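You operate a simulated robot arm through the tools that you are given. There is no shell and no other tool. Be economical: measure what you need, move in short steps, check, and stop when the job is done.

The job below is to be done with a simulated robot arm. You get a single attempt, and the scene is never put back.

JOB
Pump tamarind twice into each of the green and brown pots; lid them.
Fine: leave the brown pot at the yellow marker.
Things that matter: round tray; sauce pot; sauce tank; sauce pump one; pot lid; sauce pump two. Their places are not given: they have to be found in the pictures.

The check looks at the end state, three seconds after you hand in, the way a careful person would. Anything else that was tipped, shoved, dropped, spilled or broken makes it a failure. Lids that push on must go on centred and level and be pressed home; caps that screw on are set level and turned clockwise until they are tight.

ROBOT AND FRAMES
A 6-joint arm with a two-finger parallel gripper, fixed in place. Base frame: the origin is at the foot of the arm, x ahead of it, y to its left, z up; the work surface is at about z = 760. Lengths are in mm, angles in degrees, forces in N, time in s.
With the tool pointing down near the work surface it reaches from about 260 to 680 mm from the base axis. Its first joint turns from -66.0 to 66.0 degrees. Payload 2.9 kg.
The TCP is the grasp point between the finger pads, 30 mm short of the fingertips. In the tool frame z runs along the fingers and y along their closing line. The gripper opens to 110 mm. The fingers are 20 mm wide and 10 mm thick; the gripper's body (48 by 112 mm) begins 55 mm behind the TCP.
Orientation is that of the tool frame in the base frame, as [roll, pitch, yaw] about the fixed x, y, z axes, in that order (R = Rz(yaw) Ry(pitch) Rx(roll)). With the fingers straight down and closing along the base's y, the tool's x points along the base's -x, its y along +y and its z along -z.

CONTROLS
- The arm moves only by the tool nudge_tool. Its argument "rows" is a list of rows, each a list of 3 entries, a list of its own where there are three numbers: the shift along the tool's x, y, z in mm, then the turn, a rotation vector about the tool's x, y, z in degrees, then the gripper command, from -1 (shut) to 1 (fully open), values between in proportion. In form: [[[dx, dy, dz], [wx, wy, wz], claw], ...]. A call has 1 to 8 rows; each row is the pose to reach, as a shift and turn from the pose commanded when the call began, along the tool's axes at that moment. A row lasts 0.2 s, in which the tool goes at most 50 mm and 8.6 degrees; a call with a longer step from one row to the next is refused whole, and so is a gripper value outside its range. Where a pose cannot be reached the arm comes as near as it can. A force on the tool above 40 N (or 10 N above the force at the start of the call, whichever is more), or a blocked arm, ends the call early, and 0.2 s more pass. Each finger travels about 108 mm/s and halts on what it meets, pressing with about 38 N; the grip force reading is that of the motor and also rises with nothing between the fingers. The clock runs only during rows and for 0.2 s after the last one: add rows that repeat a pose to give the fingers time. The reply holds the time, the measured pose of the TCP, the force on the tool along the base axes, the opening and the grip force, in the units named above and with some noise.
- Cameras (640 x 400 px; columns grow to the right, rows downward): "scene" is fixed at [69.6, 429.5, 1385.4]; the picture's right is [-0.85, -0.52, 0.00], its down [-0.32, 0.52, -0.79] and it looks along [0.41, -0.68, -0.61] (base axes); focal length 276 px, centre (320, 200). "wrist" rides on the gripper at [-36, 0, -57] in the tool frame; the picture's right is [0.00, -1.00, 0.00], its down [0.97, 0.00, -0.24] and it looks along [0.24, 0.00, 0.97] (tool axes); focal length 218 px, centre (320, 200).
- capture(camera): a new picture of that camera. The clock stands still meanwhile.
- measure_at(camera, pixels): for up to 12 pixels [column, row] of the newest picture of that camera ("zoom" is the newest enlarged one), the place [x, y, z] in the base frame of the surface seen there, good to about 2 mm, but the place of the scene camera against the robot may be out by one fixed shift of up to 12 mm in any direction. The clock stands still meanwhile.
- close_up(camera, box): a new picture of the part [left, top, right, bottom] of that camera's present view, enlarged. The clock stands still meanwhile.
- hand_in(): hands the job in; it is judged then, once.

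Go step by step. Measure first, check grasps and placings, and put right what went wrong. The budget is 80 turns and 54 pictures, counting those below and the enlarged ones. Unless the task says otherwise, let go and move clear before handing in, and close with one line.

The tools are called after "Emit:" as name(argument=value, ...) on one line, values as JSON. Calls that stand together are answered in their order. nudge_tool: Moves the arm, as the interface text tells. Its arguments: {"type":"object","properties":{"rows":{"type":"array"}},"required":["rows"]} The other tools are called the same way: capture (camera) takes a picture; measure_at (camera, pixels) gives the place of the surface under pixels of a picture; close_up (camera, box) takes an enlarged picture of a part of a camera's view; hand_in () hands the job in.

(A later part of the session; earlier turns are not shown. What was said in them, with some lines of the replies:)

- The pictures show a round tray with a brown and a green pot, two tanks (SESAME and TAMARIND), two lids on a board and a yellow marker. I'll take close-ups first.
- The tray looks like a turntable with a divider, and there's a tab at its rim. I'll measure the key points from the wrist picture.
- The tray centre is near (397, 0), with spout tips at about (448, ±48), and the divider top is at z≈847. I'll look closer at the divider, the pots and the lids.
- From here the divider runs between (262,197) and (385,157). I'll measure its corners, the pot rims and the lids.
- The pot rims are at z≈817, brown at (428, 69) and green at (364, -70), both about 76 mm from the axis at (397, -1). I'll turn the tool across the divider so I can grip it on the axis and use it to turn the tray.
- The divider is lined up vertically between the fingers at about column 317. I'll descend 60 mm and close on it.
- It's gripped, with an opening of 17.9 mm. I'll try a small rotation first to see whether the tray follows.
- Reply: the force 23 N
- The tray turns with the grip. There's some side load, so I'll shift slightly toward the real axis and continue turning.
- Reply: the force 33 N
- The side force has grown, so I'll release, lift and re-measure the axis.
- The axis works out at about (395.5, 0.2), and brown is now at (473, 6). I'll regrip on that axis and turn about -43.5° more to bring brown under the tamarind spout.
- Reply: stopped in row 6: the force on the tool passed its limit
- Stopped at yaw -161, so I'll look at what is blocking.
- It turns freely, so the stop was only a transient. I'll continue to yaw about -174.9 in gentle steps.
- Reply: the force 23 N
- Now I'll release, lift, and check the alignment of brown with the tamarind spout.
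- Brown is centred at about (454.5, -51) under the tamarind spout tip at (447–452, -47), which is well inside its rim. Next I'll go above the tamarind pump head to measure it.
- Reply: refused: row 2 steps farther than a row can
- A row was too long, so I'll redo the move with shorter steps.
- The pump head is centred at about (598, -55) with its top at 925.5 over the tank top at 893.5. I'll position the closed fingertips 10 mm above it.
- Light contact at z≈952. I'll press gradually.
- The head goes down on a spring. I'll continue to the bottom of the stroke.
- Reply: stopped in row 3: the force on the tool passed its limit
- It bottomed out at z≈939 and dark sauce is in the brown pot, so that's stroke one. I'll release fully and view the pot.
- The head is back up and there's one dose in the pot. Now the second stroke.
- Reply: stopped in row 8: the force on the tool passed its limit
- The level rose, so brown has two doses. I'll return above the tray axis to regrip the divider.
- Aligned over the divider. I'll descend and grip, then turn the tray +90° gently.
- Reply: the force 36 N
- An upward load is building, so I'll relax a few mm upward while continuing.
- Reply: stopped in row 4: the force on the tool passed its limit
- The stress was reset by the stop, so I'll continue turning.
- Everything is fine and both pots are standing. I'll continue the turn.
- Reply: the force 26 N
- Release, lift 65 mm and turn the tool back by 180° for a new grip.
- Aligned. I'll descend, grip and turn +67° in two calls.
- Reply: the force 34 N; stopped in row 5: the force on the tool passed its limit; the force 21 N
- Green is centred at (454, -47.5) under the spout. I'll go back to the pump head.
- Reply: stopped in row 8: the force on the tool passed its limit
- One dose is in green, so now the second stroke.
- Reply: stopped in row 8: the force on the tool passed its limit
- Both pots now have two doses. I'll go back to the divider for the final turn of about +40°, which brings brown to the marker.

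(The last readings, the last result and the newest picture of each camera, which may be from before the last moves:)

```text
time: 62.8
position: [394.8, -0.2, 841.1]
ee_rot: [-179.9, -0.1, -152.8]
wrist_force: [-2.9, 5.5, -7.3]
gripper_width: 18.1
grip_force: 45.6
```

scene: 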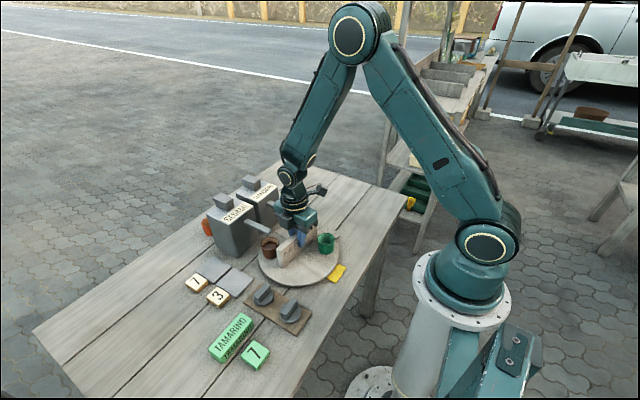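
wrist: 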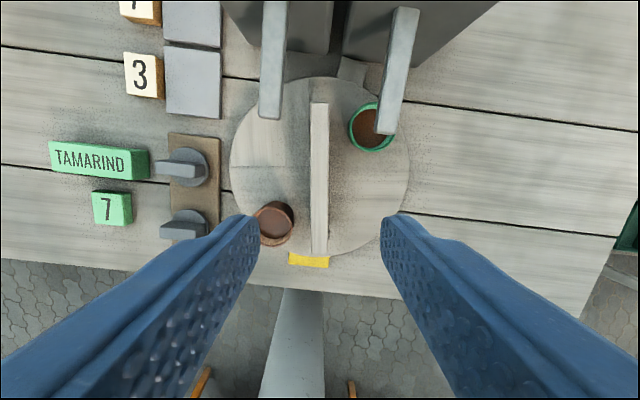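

Emit:
nudge_tool(rows=[[[0, 0, 0], [0, 0, -2], -0.9], [[0, 0, 0], [0, 0, -6], -0.9], [[0, 0, 0], [0, 0, -10], -0.9], [[0, 0, 0], [0, 0, -14], -0.9], [[0, 0, 0], [0, 0, -18], -0.9], [[0, 0, 0], [0, 0, -20], -0.9]])

Emit:
nudge_tool(rows=[[[0, 0, 0], [0, 0, 0], -0.5], [[0, 0, 0], [0, 0, 0], -0.1], [[0, 0, -40], [0, 0, 5], -0.1], [[0, 0, -80], [0, 0, 13], -0.1], [[0, 0, -120], [0, 0, 21], -0.1], [[0, 0, -160], [0, 0, 29], -0.1], [[0, 0, -160], [0, 0, 37], -0.1], [[0, 0, -160], [0, 0, 45], -0.1]])

Emit:
nudge_tool(rows=[[[-40, 0, 0], [0, 0, 0], -0.1], [[-40, 0, 0], [0, 0, 0], -0.1]])

Emit:
capture(camera="wrist")

```text
time: 64.2
position: [395.5, 0.3, 840.5]
ee_rot: [-179.9, -0.2, -132.8]
wrist_force: [-6.3, 11.0, 6.7]
gripper_width: 17.8
grip_force: 44.5
```

```text
time: 66.0
position: [395.9, 0.7, 1000.4]
ee_rot: [-179.8, 0.0, -178.1]
wrist_force: [0.0, 0.1, 0.8]
gripper_width: 49.6
grip_force: 0.0
```

```text
time: 66.6
position: [435.4, 3.9, 1001.6]
ee_rot: [-179.8, 0.0, -178.0]
wrist_force: [0.3, -1.1, 0.5]
gripper_width: 49.4
grip_force: 0.0
```

```text
22 pictures are left
```

wrist: 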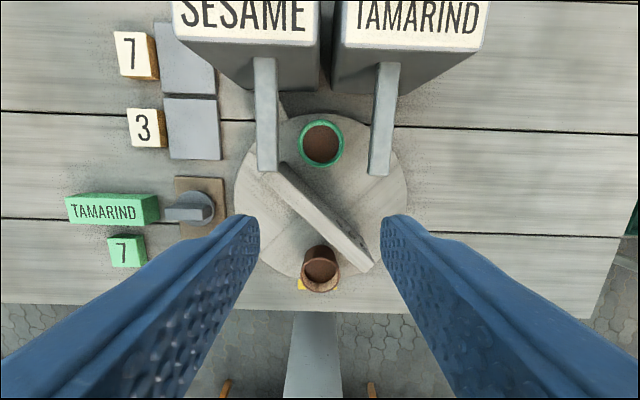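

Emit:
measure_at(camera="wrist", pixels=[[302, 268], [339, 270], [320, 248], [319, 286], [300, 143], [344, 143], [322, 119], [321, 166], [299, 284], [320, 268], [188, 180], [200, 230]])

Emit:
close_up(camera="wrist", box=[230, 100, 410, 310])

```text
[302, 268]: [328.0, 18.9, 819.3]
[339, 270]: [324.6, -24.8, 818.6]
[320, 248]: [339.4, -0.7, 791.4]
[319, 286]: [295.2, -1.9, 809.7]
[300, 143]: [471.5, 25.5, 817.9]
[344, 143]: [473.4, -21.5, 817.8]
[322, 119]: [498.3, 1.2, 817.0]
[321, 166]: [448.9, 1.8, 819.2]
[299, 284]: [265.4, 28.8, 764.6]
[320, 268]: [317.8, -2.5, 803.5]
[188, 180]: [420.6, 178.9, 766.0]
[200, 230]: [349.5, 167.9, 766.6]
```

```text
1.90 times, centred on (320, 205) of wrist
```

zoom: 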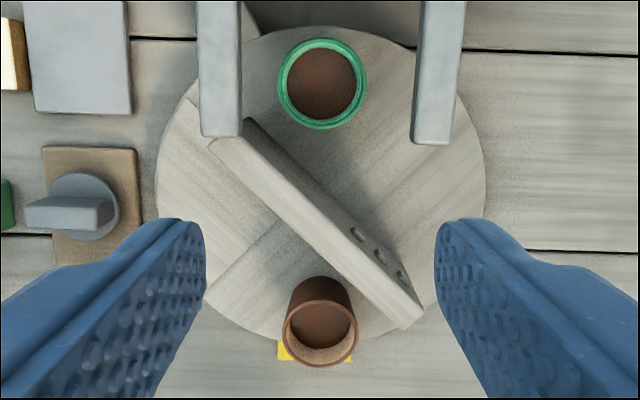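

Brown sits at (318, -3) by the marker at y≈0, and green is at (473, 2). I'll go look at the lids.

Emit:
nudge_tool(rows=[[[16, 40, 0], [0, 0, 1], 0], [[32, 80, 0], [0, 0, 2], 0], [[48, 120, 0], [0, 0, 2], 0], [[64.4, 160.3, 0], [0, 0, 2], 0], [[64.4, 160.3, 30], [0, 0, 2], 0], [[64.4, 160.3, 30], [0, 0, 2], 0]])

Emit:
close_up(camera="wrist", box=[220, 100, 420, 300])

```text
time: 68.0
position: [365.0, 160.6, 971.5]
ee_rot: [-179.8, 0.1, 180.0]
wrist_force: [-0.6, 0.9, -0.5]
gripper_width: 54.8
grip_force: 0.0
```

```text
2.00 times, centred on (320, 200) of wrist
```

zoom: 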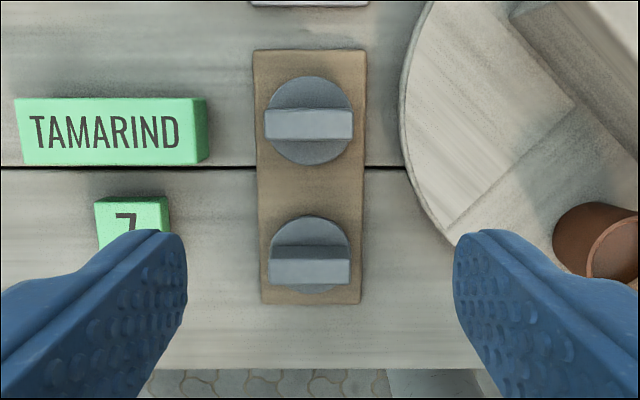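

Emit:
measure_at(camera="zoom", pixels=[[310, 80], [310, 162], [274, 95], [345, 150], [268, 112], [350, 112], [310, 112], [310, 134], [310, 262], [310, 282], [310, 222], [310, 289]])

Emit:
measure_at(camera="zoom", pixels=[[310, 107], [310, 120], [310, 139], [272, 268], [346, 268], [310, 258], [310, 250], [272, 240], [346, 240], [268, 126], [351, 126], [300, 180]])

```text
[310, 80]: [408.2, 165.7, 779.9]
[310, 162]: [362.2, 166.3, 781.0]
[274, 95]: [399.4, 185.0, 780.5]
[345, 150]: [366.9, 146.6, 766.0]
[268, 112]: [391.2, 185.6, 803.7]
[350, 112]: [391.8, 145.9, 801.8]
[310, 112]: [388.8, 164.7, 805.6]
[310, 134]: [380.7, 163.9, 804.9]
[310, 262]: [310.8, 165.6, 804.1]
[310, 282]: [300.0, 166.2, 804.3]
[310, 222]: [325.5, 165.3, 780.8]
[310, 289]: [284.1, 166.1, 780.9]
```

```text
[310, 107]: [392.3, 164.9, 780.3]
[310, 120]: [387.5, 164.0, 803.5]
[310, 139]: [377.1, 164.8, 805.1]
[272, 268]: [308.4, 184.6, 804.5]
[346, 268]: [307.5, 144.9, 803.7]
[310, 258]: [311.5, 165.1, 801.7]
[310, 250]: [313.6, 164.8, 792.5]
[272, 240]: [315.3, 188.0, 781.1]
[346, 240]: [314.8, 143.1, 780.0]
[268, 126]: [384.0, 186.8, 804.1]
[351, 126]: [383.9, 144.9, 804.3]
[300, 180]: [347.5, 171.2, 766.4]
```

Lid A is centred at (384.5, 165.5) with a 15 mm bar along y topping at z=805 and its disc top at 780.5. Lid B is the same at (305, 165.5). I'll turn the tool 90° to grip across the bar.

Emit:
nudge_tool(rows=[[[-10, 3, 10], [0, 0, -8.5], -0.3], [[-19.5, 5, 20], [0, 0, -17], -0.3], [[-19.5, 5, 30], [0, 0, -25.5], -0.3], [[-19.5, 5, 40], [0, 0, -34], -0.3], [[-19.5, 5, 50], [0, 0, -42.5], -0.3], [[-19.5, 5, 60], [0, 0, -51], -0.3], [[-19.5, 5, 70], [0, 0, -59.5], -0.3], [[-19.5, 5, 80], [0, 0, -68], -0.3]])

Emit:
nudge_tool(rows=[[[0, 0, 0], [0, 0, -8.5], -0.3], [[0, 0, 0], [0, 0, -17], -0.3], [[0, 0, 0], [0, 0, -22], -0.3], [[0, 0, 0], [0, 0, -22], -0.3]])

Emit:
capture(camera="wrist")

```text
time: 69.8
position: [384.7, 164.5, 889.8]
ee_rot: [-179.8, -0.2, -111.8]
wrist_force: [-0.7, -0.1, -1.1]
gripper_width: 38.6
grip_force: 0.1
```

```text
time: 70.8
position: [385.1, 165.7, 890.5]
ee_rot: [-180.0, -0.2, -89.8]
wrist_force: [0.2, -0.1, 0.3]
gripper_width: 38.5
grip_force: 0.0
```

```text
19 pictures are left
```

wrist: 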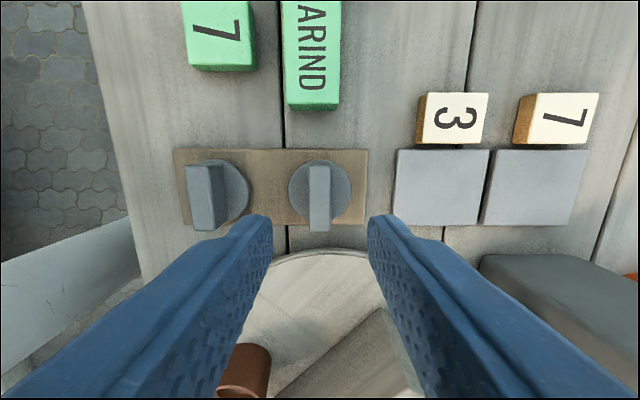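

The lid A bar is centred at column 319 between the fingers. I'll descend to TCP z≈814 and grip.

Emit:
nudge_tool(rows=[[[0, 0, 30], [0, 0, 0], -0.3], [[0, 0, 60], [0, 0, 0], -0.3], [[0, 0, 76], [0, 0, 0], -0.3], [[0, 0, 76], [0, 0, 0], -0.6], [[0, 0, 76], [0, 0, 0], -0.9], [[0, 0, 76], [0, 0, 0], -0.9]])

Emit:
nudge_tool(rows=[[[0, 0, -20], [0, 0, 0], -0.9], [[0, 0, -50], [0, 0, 0], -0.9], [[0, 0, -90], [0, 0, 0], -0.9], [[0, 0, -120], [0, 0, 0], -0.9], [[0, 0, -120], [0, 0, 0], -0.9]])

Emit:
close_up(camera="scene", box=[220, 160, 360, 320])

```text
time: 72.2
position: [384.7, 164.2, 814.1]
ee_rot: [-180.0, -0.2, -90.0]
wrist_force: [0.1, 0.1, 0.1]
gripper_width: 14.3
grip_force: 38.1
```

```text
time: 73.4
position: [385.5, 163.8, 936.0]
ee_rot: [180.0, -0.2, -90.0]
wrist_force: [-0.5, -0.1, 0.0]
gripper_width: 14.3
grip_force: 38.0
```

```text
2.50 times, centred on (290, 240) of scene
```

zoom: 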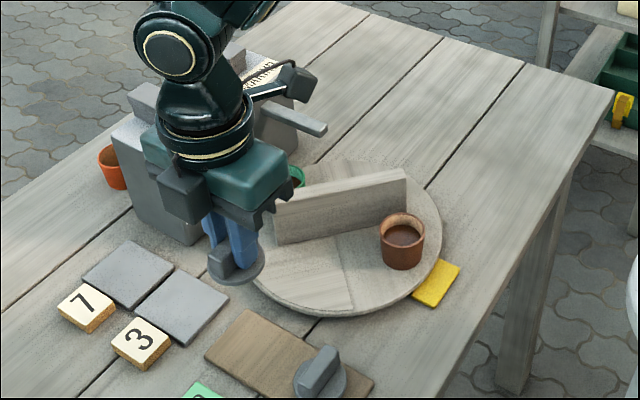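

The lid is held level. I'll check where its disc sits relative to the TCP in the wrist view.

Emit:
close_up(camera="wrist", box=[220, 130, 420, 260])

```text
3.08 times, centred on (320, 195) of wrist
```

zoom: 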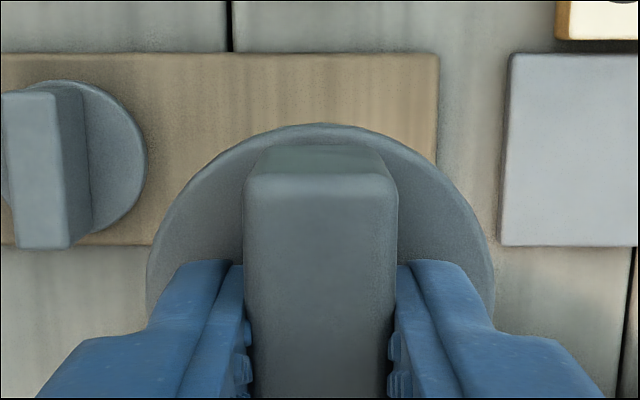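

Emit:
measure_at(camera="zoom", pixels=[[320, 128], [160, 245], [482, 245], [320, 155], [320, 185], [250, 145], [390, 145], [205, 180], [435, 180]])

```text
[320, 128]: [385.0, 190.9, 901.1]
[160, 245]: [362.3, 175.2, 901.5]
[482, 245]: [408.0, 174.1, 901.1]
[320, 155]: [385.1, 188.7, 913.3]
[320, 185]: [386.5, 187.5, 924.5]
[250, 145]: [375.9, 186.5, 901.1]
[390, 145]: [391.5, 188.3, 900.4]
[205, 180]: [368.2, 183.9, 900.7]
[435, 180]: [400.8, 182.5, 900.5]
```

The lid centre is about 1.8 mm toward +y of the TCP. I'll carry it over the green pot, above spout height.

Emit:
nudge_tool(rows=[[[0, 0, -30], [0, 0, 0], -0.9], [[33, -18, -30], [0, 0, 0], -0.9], [[66, -36, -30], [0, 0, 0], -0.9], [[99, -54, -30], [0, 0, 0], -0.9], [[132, -71, -30], [0, 0, 0], -0.9], [[164, -88, -30], [0, 0, 0], -0.9], [[164, -88, -30], [0, 0, 0], -0.9]])

Emit:
close_up(camera="wrist", box=[220, 130, 420, 260])

```text
time: 75.0
position: [473.0, 0.3, 965.0]
ee_rot: [-180.0, -0.1, -89.9]
wrist_force: [0.1, -0.6, -0.5]
gripper_width: 14.4
grip_force: 37.6
```

```text
3.08 times, centred on (320, 195) of wrist
```

zoom: 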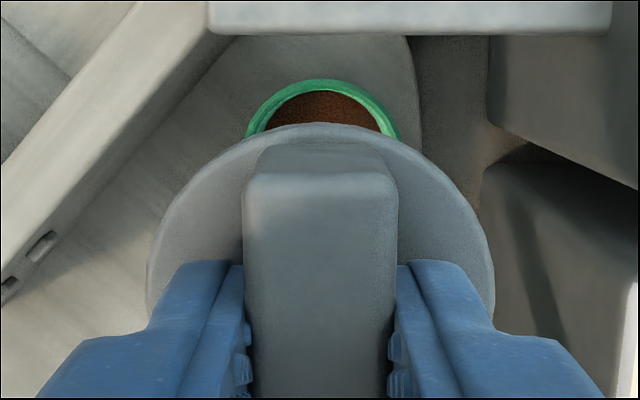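

Emit:
measure_at(camera="zoom", pixels=[[323, 83], [252, 128], [396, 128], [272, 103], [374, 103], [320, 127], [160, 245], [482, 245]])

```text
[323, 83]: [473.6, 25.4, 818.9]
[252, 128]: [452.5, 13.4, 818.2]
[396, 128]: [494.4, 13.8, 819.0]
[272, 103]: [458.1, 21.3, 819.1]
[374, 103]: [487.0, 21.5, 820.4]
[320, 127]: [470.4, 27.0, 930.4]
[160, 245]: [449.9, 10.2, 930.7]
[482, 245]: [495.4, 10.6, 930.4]
```

The lid is about 2 mm too far in +y relative to the pot. I'll correct that and descend to just above the rim.

Emit:
nudge_tool(rows=[[[1.8, -0.6, 0], [0, 0, 0], -0.9], [[1.8, -0.6, 30], [0, 0, 0], -0.9], [[1.8, -0.6, 60], [0, 0, 0], -0.9], [[1.8, -0.6, 85], [0, 0, 0], -0.9], [[1.8, -0.6, 92], [0, 0, 0], -0.9], [[1.8, -0.6, 92], [0, 0, 0], -0.9]])

Emit:
close_up(camera="scene", box=[240, 190, 340, 260])

```text
time: 76.4
position: [474.1, -2.2, 873.1]
ee_rot: [179.9, -0.2, -89.9]
wrist_force: [0.7, 0.5, 0.2]
gripper_width: 14.2
grip_force: 38.0
```

```text
5.71 times, centred on (290, 225) of scene
```

zoom: 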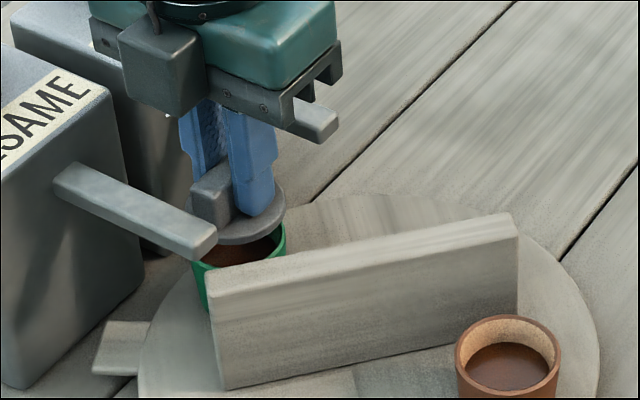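

The lid is over the pot with a gap left. I'll lower in 2 mm rows until contact.

Emit:
nudge_tool(rows=[[[0, 0, 2], [0, 0, 0], -0.9], [[0, 0, 4], [0, 0, 0], -0.9], [[0, 0, 6], [0, 0, 0], -0.9], [[0, 0, 8], [0, 0, 0], -0.9]])

Emit:
nudge_tool(rows=[[[0, 0, 1.5], [0, 0, 0], -0.9], [[0, 0, 3], [0, 0, 0], -0.9], [[0, 0, 4.5], [0, 0, 0], -0.9]])

```text
time: 77.4
position: [474.5, -2.3, 864.7]
ee_rot: [180.0, -0.2, -89.9]
wrist_force: [0.1, 0.3, -0.8]
gripper_width: 14.2
grip_force: 38.5
```

```text
time: 78.2
position: [472.8, -1.7, 860.2]
ee_rot: [-180.0, -0.2, -90.1]
wrist_force: [0.2, -0.7, -0.6]
gripper_width: 14.1
grip_force: 38.0
```

Emit:
nudge_tool(rows=[[[0, 0, 1.5], [0, 0, 0], -0.9], [[0, 0, 3], [0, 0, 0], -0.9], [[0, 0, 3], [0, 0, 0], -0.9]])

Emit:
close_up(camera="scene", box=[250, 210, 310, 250])

```text
time: 79.0
position: [473.9, -1.6, 858.1]
ee_rot: [-179.9, -0.2, -89.9]
wrist_force: [-2.1, 0.0, 4.9]
gripper_width: 14.2
grip_force: 38.1
```

```text
10.00 times, centred on (280, 230) of scene
```

zoom: 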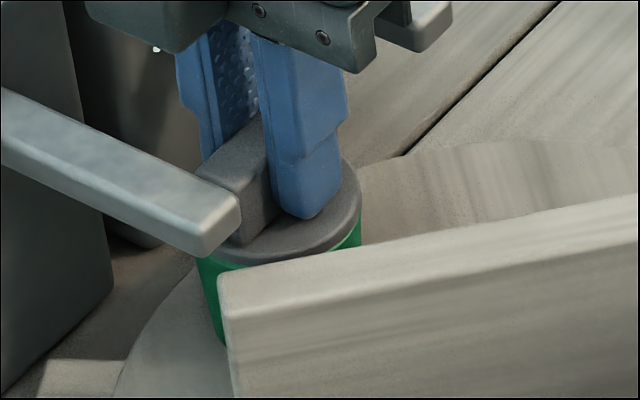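

Contact is at z≈858 and the lid looks centred and level. I'll press it home.

Emit:
nudge_tool(rows=[[[0, 0, 1.5], [0, 0, 0], -0.9], [[0, 0, 3], [0, 0, 0], -0.9], [[0, 0, 4.5], [0, 0, 0], -0.9], [[0, 0, 6], [0, 0, 0], -0.9], [[0, 0, 7.5], [0, 0, 0], -0.9], [[0, 0, 9], [0, 0, 0], -0.9]])

Emit:
close_up(camera="scene", box=[250, 210, 310, 250])

```text
time: 79.9
position: [475.8, -1.8, 855.8]
ee_rot: [-179.8, -0.2, -89.9]
wrist_force: [-2.2, 0.0, 9.4]
gripper_width: 14.5
grip_force: 37.9
stopped in row 4: the force on the tool passed its limit (the readings are from after the stop); the commanded pose is now the measured one
```

```text
10.00 times, centred on (280, 230) of scene
```

zoom: 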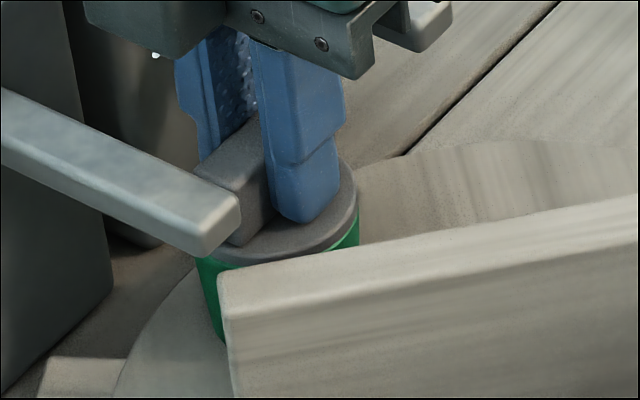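

It moved down about 3 mm and then met a hard stop. I'll release, lift and measure the lid.

Emit:
nudge_tool(rows=[[[0, 0, 0], [0, 0, 0], -0.7], [[0, 0, 0], [0, 0, 0], -0.4], [[0, 0, 0], [0, 0, 0], -0.4], [[0, 0, -30], [0, 0, 0], -0.4], [[0, 0, -60], [0, 0, 0], -0.4], [[0, 0, -90], [0, 0, 0], -0.4], [[0, 0, -110], [0, 0, 0], -0.4]])

Emit:
close_up(camera="wrist", box=[220, 100, 420, 260])

```text
time: 81.5
position: [475.2, -0.3, 963.4]
ee_rot: [-179.8, -0.2, -89.9]
wrist_force: [0.2, 0.2, -0.7]
gripper_width: 33.0
grip_force: 0.1
```

```text
2.50 times, centred on (320, 180) of wrist
```

zoom: 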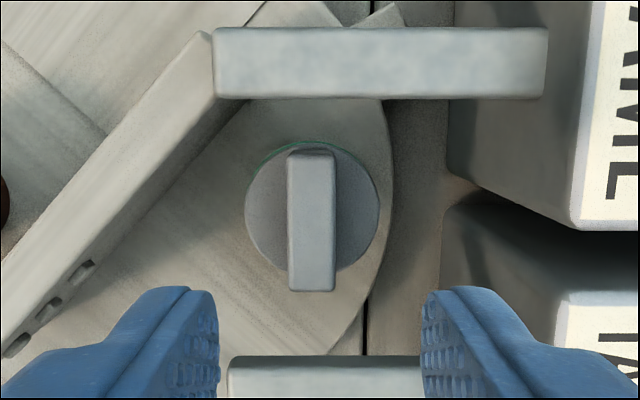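

Emit:
measure_at(camera="zoom", pixels=[[312, 148], [252, 185], [372, 185], [255, 230], [368, 232], [270, 260], [280, 145], [312, 160], [312, 280], [345, 150], [268, 205], [355, 205]])

```text
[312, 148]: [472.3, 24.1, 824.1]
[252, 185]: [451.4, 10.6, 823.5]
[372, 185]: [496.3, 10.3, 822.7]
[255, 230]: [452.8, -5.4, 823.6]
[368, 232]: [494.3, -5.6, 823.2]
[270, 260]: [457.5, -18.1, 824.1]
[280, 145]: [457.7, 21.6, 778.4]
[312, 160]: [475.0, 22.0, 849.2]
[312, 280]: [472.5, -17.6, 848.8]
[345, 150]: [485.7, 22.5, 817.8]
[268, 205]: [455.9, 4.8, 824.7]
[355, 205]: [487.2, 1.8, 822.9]
```

The disc top is level at 823.5 (rim 818.5) and centred at (473.8, 2). I'll press on the bar with closed fingertips to be sure it is home.

Emit:
nudge_tool(rows=[[[-2.5, 1, 25], [0, 0, 0], -1], [[-2.5, 1, 50], [0, 0, 0], -1], [[-2.5, 1, 74], [0, 0, 0], -1], [[-2.5, 1, 80], [0, 0, 0], -1], [[-2.5, 1, 83], [0, 0, 0], -1], [[-2.5, 1, 86], [0, 0, 0], -1], [[-2.5, 1, 88], [0, 0, 0], -1], [[-2.5, 1, 90], [0, 0, 0], -1]])

```text
time: 83.3
position: [476.4, 1.8, 879.2]
ee_rot: [-179.3, -0.2, -90.1]
wrist_force: [-2.5, -0.9, 13.8]
gripper_width: 0.0
grip_force: 37.9
stopped in row 8: the force on the tool passed its limit (the readings are from after the stop); the commanded pose is now the measured one
```

It's firm. I'll lift and go over lid B.

Emit:
nudge_tool(rows=[[[0, 0, -45], [-0.7, 0, 0], -1], [[0, 0, -90], [-0.7, 0, 0], -1], [[-30, 31, -90], [-0.7, 0, 0], -1], [[-63, 65, -90], [-0.7, 0, 0], -1], [[-96, 99, -90], [-0.7, 0, 0], -0.6], [[-129, 133, -90], [-0.7, 0, 0], -0.3], [[-162, 168, -90], [-0.7, 0, 0], -0.3], [[-163, 170, -45], [-0.7, 0, 0], -0.3]])

Emit:
nudge_tool(rows=[[[0, 0, 35], [0, 0, 0], -0.3], [[0, 0, 35], [0, 0, 0], -0.3]])

Emit:
close_up(camera="wrist", box=[170, 100, 470, 290])

```text
time: 85.1
position: [305.8, 165.1, 920.8]
ee_rot: [179.9, -0.2, -90.1]
wrist_force: [0.1, -0.8, -0.1]
gripper_width: 38.9
grip_force: 0.0
```

```text
time: 85.7
position: [305.3, 165.7, 885.1]
ee_rot: [179.9, -0.2, -90.0]
wrist_force: [-0.7, 0.4, 0.4]
gripper_width: 38.7
grip_force: 0.0
```

```text
2.11 times, centred on (320, 195) of wrist
```

zoom: 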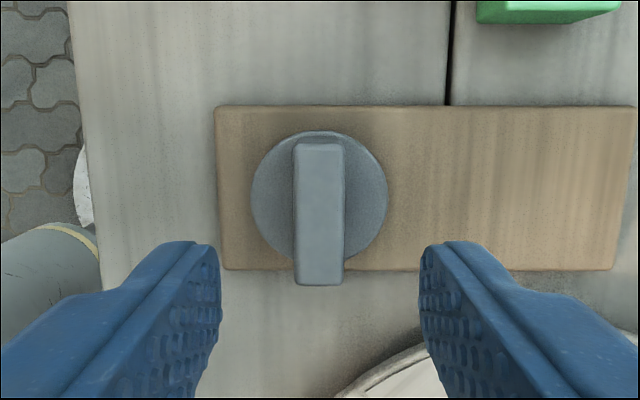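

Lid B is centred, so I'll grip and lift it.

Emit:
nudge_tool(rows=[[[0, 0, 30], [0, 0, 0], -0.3], [[0, 0, 60], [0, 0, 0], -0.3], [[0, 0, 71], [0, 0, 0], -0.3], [[0, 0, 71], [0, 0, 0], -0.6], [[0, 0, 71], [0, 0, 0], -0.9], [[0, 0, 71], [0, 0, 0], -0.9]])

Emit:
nudge_tool(rows=[[[0, 0, -20], [0, 0, 0], -0.9], [[0, 0, -50], [0, 0, 0], -0.9], [[0, 0, -90], [0, 0, 0], -0.9], [[0, 0, -120], [0, 0, 0], -0.9], [[32, -3, -120], [0, 0, 0], -0.9], [[66, -6, -120], [0, 0, 0], -0.9], [[100, -9, -120], [0, 0, 0], -0.9], [[134, -13, -120], [0, 0, 0], -0.9]])

Emit:
nudge_tool(rows=[[[36, 0, 0], [0, 0, 0], -0.9], [[36, 0, 0], [0, 0, 0], -0.9]])

Emit:
close_up(camera="wrist", box=[220, 130, 420, 260])

```text
time: 87.1
position: [304.7, 164.2, 814.6]
ee_rot: [179.9, -0.2, -90.1]
wrist_force: [-0.4, -0.2, 0.3]
gripper_width: 14.6
grip_force: 38.5
```

```text
time: 88.9
position: [316.7, 31.3, 935.3]
ee_rot: [179.9, -0.1, -90.0]
wrist_force: [1.0, 0.9, -0.9]
gripper_width: 14.3
grip_force: 38.1
```

```text
time: 89.5
position: [318.9, -5.8, 935.6]
ee_rot: [179.9, -0.2, -90.0]
wrist_force: [0.3, 0.2, -0.1]
gripper_width: 14.2
grip_force: 38.4
```

```text
3.08 times, centred on (320, 195) of wrist
```

zoom: 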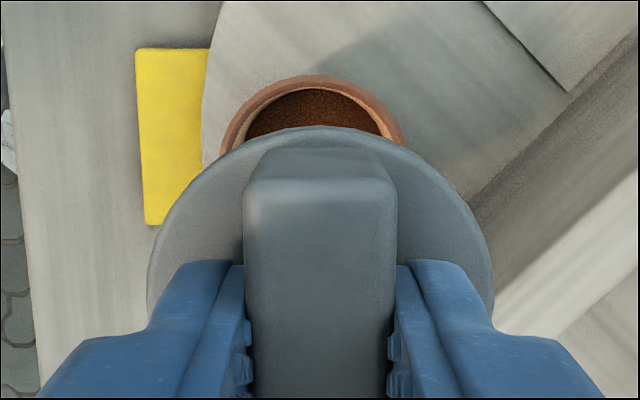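

Emit:
measure_at(camera="zoom", pixels=[[311, 79], [230, 130], [394, 130], [255, 98], [370, 98], [320, 131], [160, 245], [482, 245], [205, 180], [435, 180], [170, 52], [170, 218]])

```text
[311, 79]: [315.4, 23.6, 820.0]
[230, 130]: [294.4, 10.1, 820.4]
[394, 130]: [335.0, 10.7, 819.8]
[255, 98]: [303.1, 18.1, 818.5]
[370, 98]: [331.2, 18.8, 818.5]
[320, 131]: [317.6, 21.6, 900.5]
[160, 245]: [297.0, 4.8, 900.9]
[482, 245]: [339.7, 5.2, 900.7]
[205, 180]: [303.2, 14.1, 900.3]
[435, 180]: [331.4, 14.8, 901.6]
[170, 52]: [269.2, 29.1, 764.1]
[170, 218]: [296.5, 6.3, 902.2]
```

The lid needs to move about 2.3 mm in -x and 1.8 mm in +y. I'll correct that, then descend near the rim.

Emit:
nudge_tool(rows=[[[-1.8, 2.3, 0], [0, 0, 0], -0.9], [[-1.8, 2.3, 25], [0, 0, 0], -0.9], [[-1.8, 2.3, 50], [0, 0, 0], -0.9], [[-1.8, 2.3, 65], [0, 0, 0], -0.9], [[-1.8, 2.3, 71], [0, 0, 0], -0.9], [[-1.8, 2.3, 71], [0, 0, 0], -0.9]])

Emit:
close_up(camera="scene", box=[290, 220, 360, 270])

Emit:
close_up(camera="wrist", box=[220, 130, 420, 260])

```text
time: 90.9
position: [315.5, -3.3, 864.0]
ee_rot: [179.9, -0.1, -90.1]
wrist_force: [-0.3, 0.2, 0.3]
gripper_width: 14.5
grip_force: 38.0
```

```text
8.00 times, centred on (325, 245) of scene
```

zoom: 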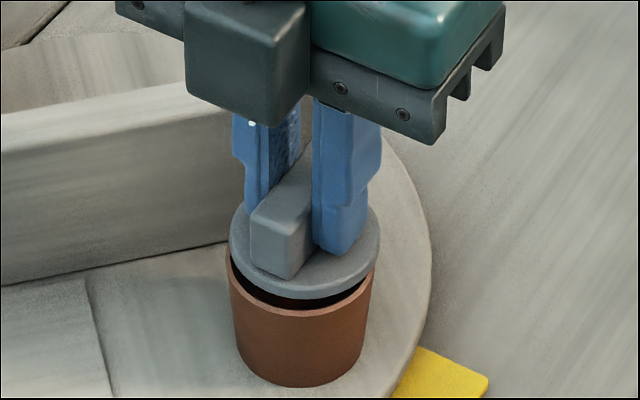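

```text
3.08 times, centred on (320, 195) of wrist
```

zoom: 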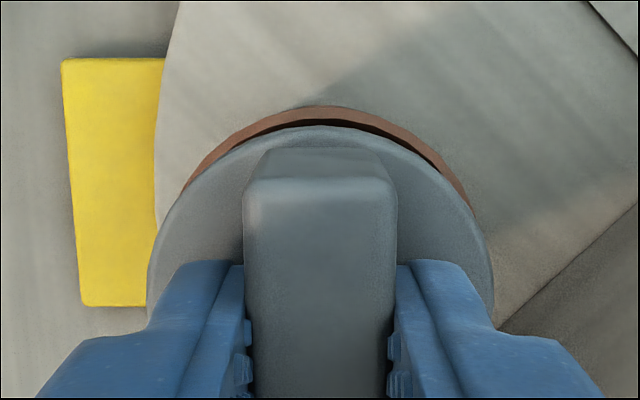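

Emit:
measure_at(camera="zoom", pixels=[[322, 109], [322, 128], [240, 136], [405, 136], [205, 180], [435, 180]])

```text
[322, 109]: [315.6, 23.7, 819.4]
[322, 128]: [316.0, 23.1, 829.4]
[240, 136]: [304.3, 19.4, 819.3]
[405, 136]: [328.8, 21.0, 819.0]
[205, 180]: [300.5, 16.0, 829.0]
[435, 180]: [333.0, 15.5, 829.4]
```

Aligned within about 1 mm. I'll lower and press home.

Emit:
nudge_tool(rows=[[[0, 0, 1.5], [0, 0, 0], -0.9], [[0, 0, 3], [0, 0, 0], -0.9], [[0, 0, 4.5], [0, 0, 0], -0.9], [[0, 0, 6], [0, 0, 0], -0.9], [[0, 0, 6], [0, 0, 0], -0.9]])

Emit:
nudge_tool(rows=[[[0, 0, 1.5], [0, 0, 0], -0.9], [[0, 0, 3], [0, 0, 0], -0.9], [[0, 0, 4.5], [0, 0, 0], -0.9], [[0, 0, 6], [0, 0, 0], -0.9], [[0, 0, 7.5], [0, 0, 0], -0.9], [[0, 0, 9], [0, 0, 0], -0.9]])

Emit:
close_up(camera="scene", box=[290, 220, 360, 270])

```text
time: 92.1
position: [316.8, -2.5, 858.3]
ee_rot: [179.8, -0.2, -89.9]
wrist_force: [-0.3, 0.3, 0.5]
gripper_width: 14.2
grip_force: 37.7
```

```text
time: 93.0
position: [316.8, -3.8, 853.8]
ee_rot: [180.0, -0.2, -90.0]
wrist_force: [-4.1, -0.7, 14.4]
gripper_width: 14.4
grip_force: 38.9
stopped in row 4: the force on the tool passed its limit (the readings are from after the stop); the commanded pose is now the measured one
```

```text
8.00 times, centred on (325, 245) of scene
```

zoom: 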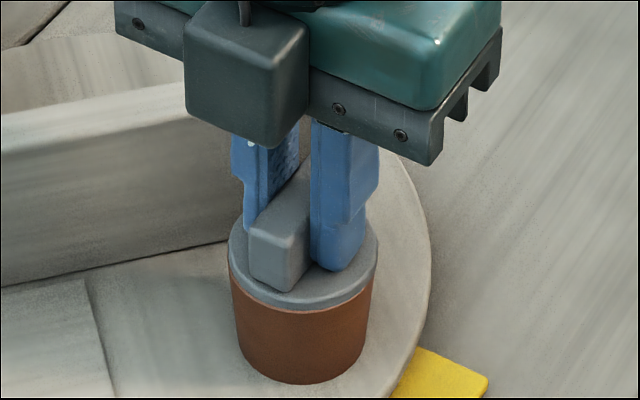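

It's seated flush. I'll release, press the bar top with closed fingers, then lift and look.

Emit:
nudge_tool(rows=[[[0, 0, 0], [0, 0, 0], -0.7], [[0, 0, 0], [0, 0, 0], -0.4], [[0, 0, 0], [0, 0, 0], -0.4], [[0, 0, -30], [0, 0, 0], -0.4], [[-2, 0, -40], [0, 0, 0], -0.7], [[-2, 0, -40], [0, 0, 0], -1], [[-2, 0, -40], [0, 0, 0], -1]])

Emit:
nudge_tool(rows=[[[0, 0, 8], [0, 0, 0], -1], [[0, 0, 12], [0, 0, 0], -1], [[0, 0, 15], [0, 0, 0], -1], [[0, 0, 18], [0, 0, 0], -1], [[0, 0, 20], [0, 0, 0], -1], [[0, 0, 22], [0, 0, 0], -1], [[0, 0, 24], [0, 0, 0], -1]])

Emit:
nudge_tool(rows=[[[0, 0, -30], [0, 0, 0], -1], [[0, 0, -70], [0, 0, 0], -1], [[0, 0, -110], [0, 0, 0], -1], [[0, 0, -150], [0, 0, 0], -1], [[0, 0, -150], [0, 0, 0], -1]])

Emit:
capture(camera="wrist")

```text
time: 94.6
position: [315.6, -1.3, 895.3]
ee_rot: [-180.0, -0.2, -90.0]
wrist_force: [-1.0, -0.5, -0.5]
gripper_width: 0.0
grip_force: 37.8
```

```text
time: 95.7
position: [317.8, -1.4, 880.4]
ee_rot: [-179.7, -0.2, -90.0]
wrist_force: [-3.2, -0.4, 17.8]
gripper_width: 0.0
grip_force: 37.4
stopped in row 5: the force on the tool passed its limit (the readings are from after the stop); the commanded pose is now the measured one
```

```text
time: 96.9
position: [317.2, -0.3, 1029.3]
ee_rot: [-179.8, -0.2, -90.0]
wrist_force: [-0.5, -0.3, -0.5]
gripper_width: 0.0
grip_force: 38.0
```

```text
6 pictures are left
```

wrist: 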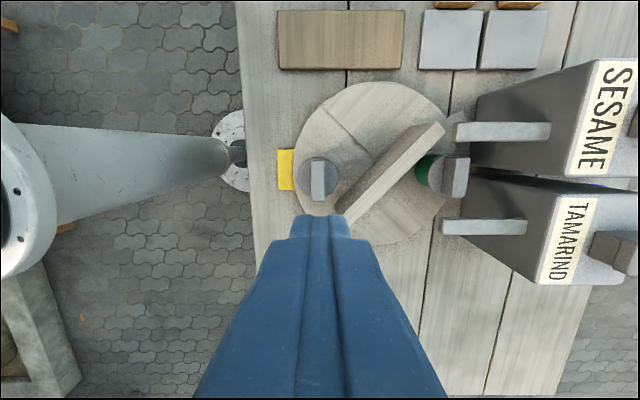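

Emit:
measure_at(camera="wrist", pixels=[[304, 178], [332, 178], [318, 162], [306, 190], [318, 175], [318, 195], [448, 185], [452, 160], [450, 195], [285, 168]])

Emit:
close_up(camera="scene", box=[230, 190, 360, 280])

```text
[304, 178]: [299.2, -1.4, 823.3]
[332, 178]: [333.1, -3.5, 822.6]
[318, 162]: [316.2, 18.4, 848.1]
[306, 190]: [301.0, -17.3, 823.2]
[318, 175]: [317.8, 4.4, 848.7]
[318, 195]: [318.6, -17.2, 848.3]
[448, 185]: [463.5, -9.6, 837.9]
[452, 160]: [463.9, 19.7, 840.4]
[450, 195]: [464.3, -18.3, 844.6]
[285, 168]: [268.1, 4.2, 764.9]
```

```text
4.44 times, centred on (295, 235) of scene
```

zoom: 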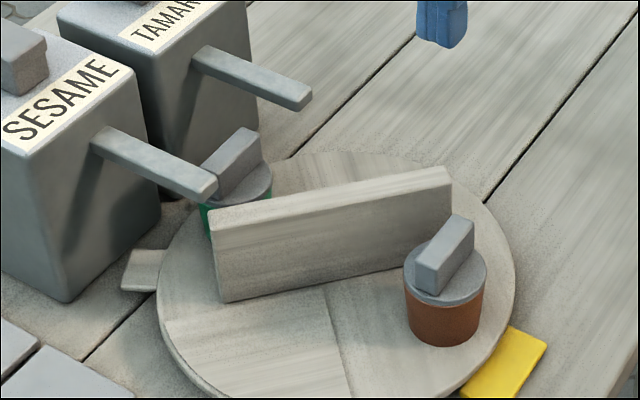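

Both lids are level with disc tops at z≈823, brown is at the marker, and the arm is clear. Handing in.

Emit:
hand_in()

```text
The job is handed in.
```

I pumped tamarind twice into each of the green and brown pots, pressed both lids on level, and left the brown pot at the yellow marker.
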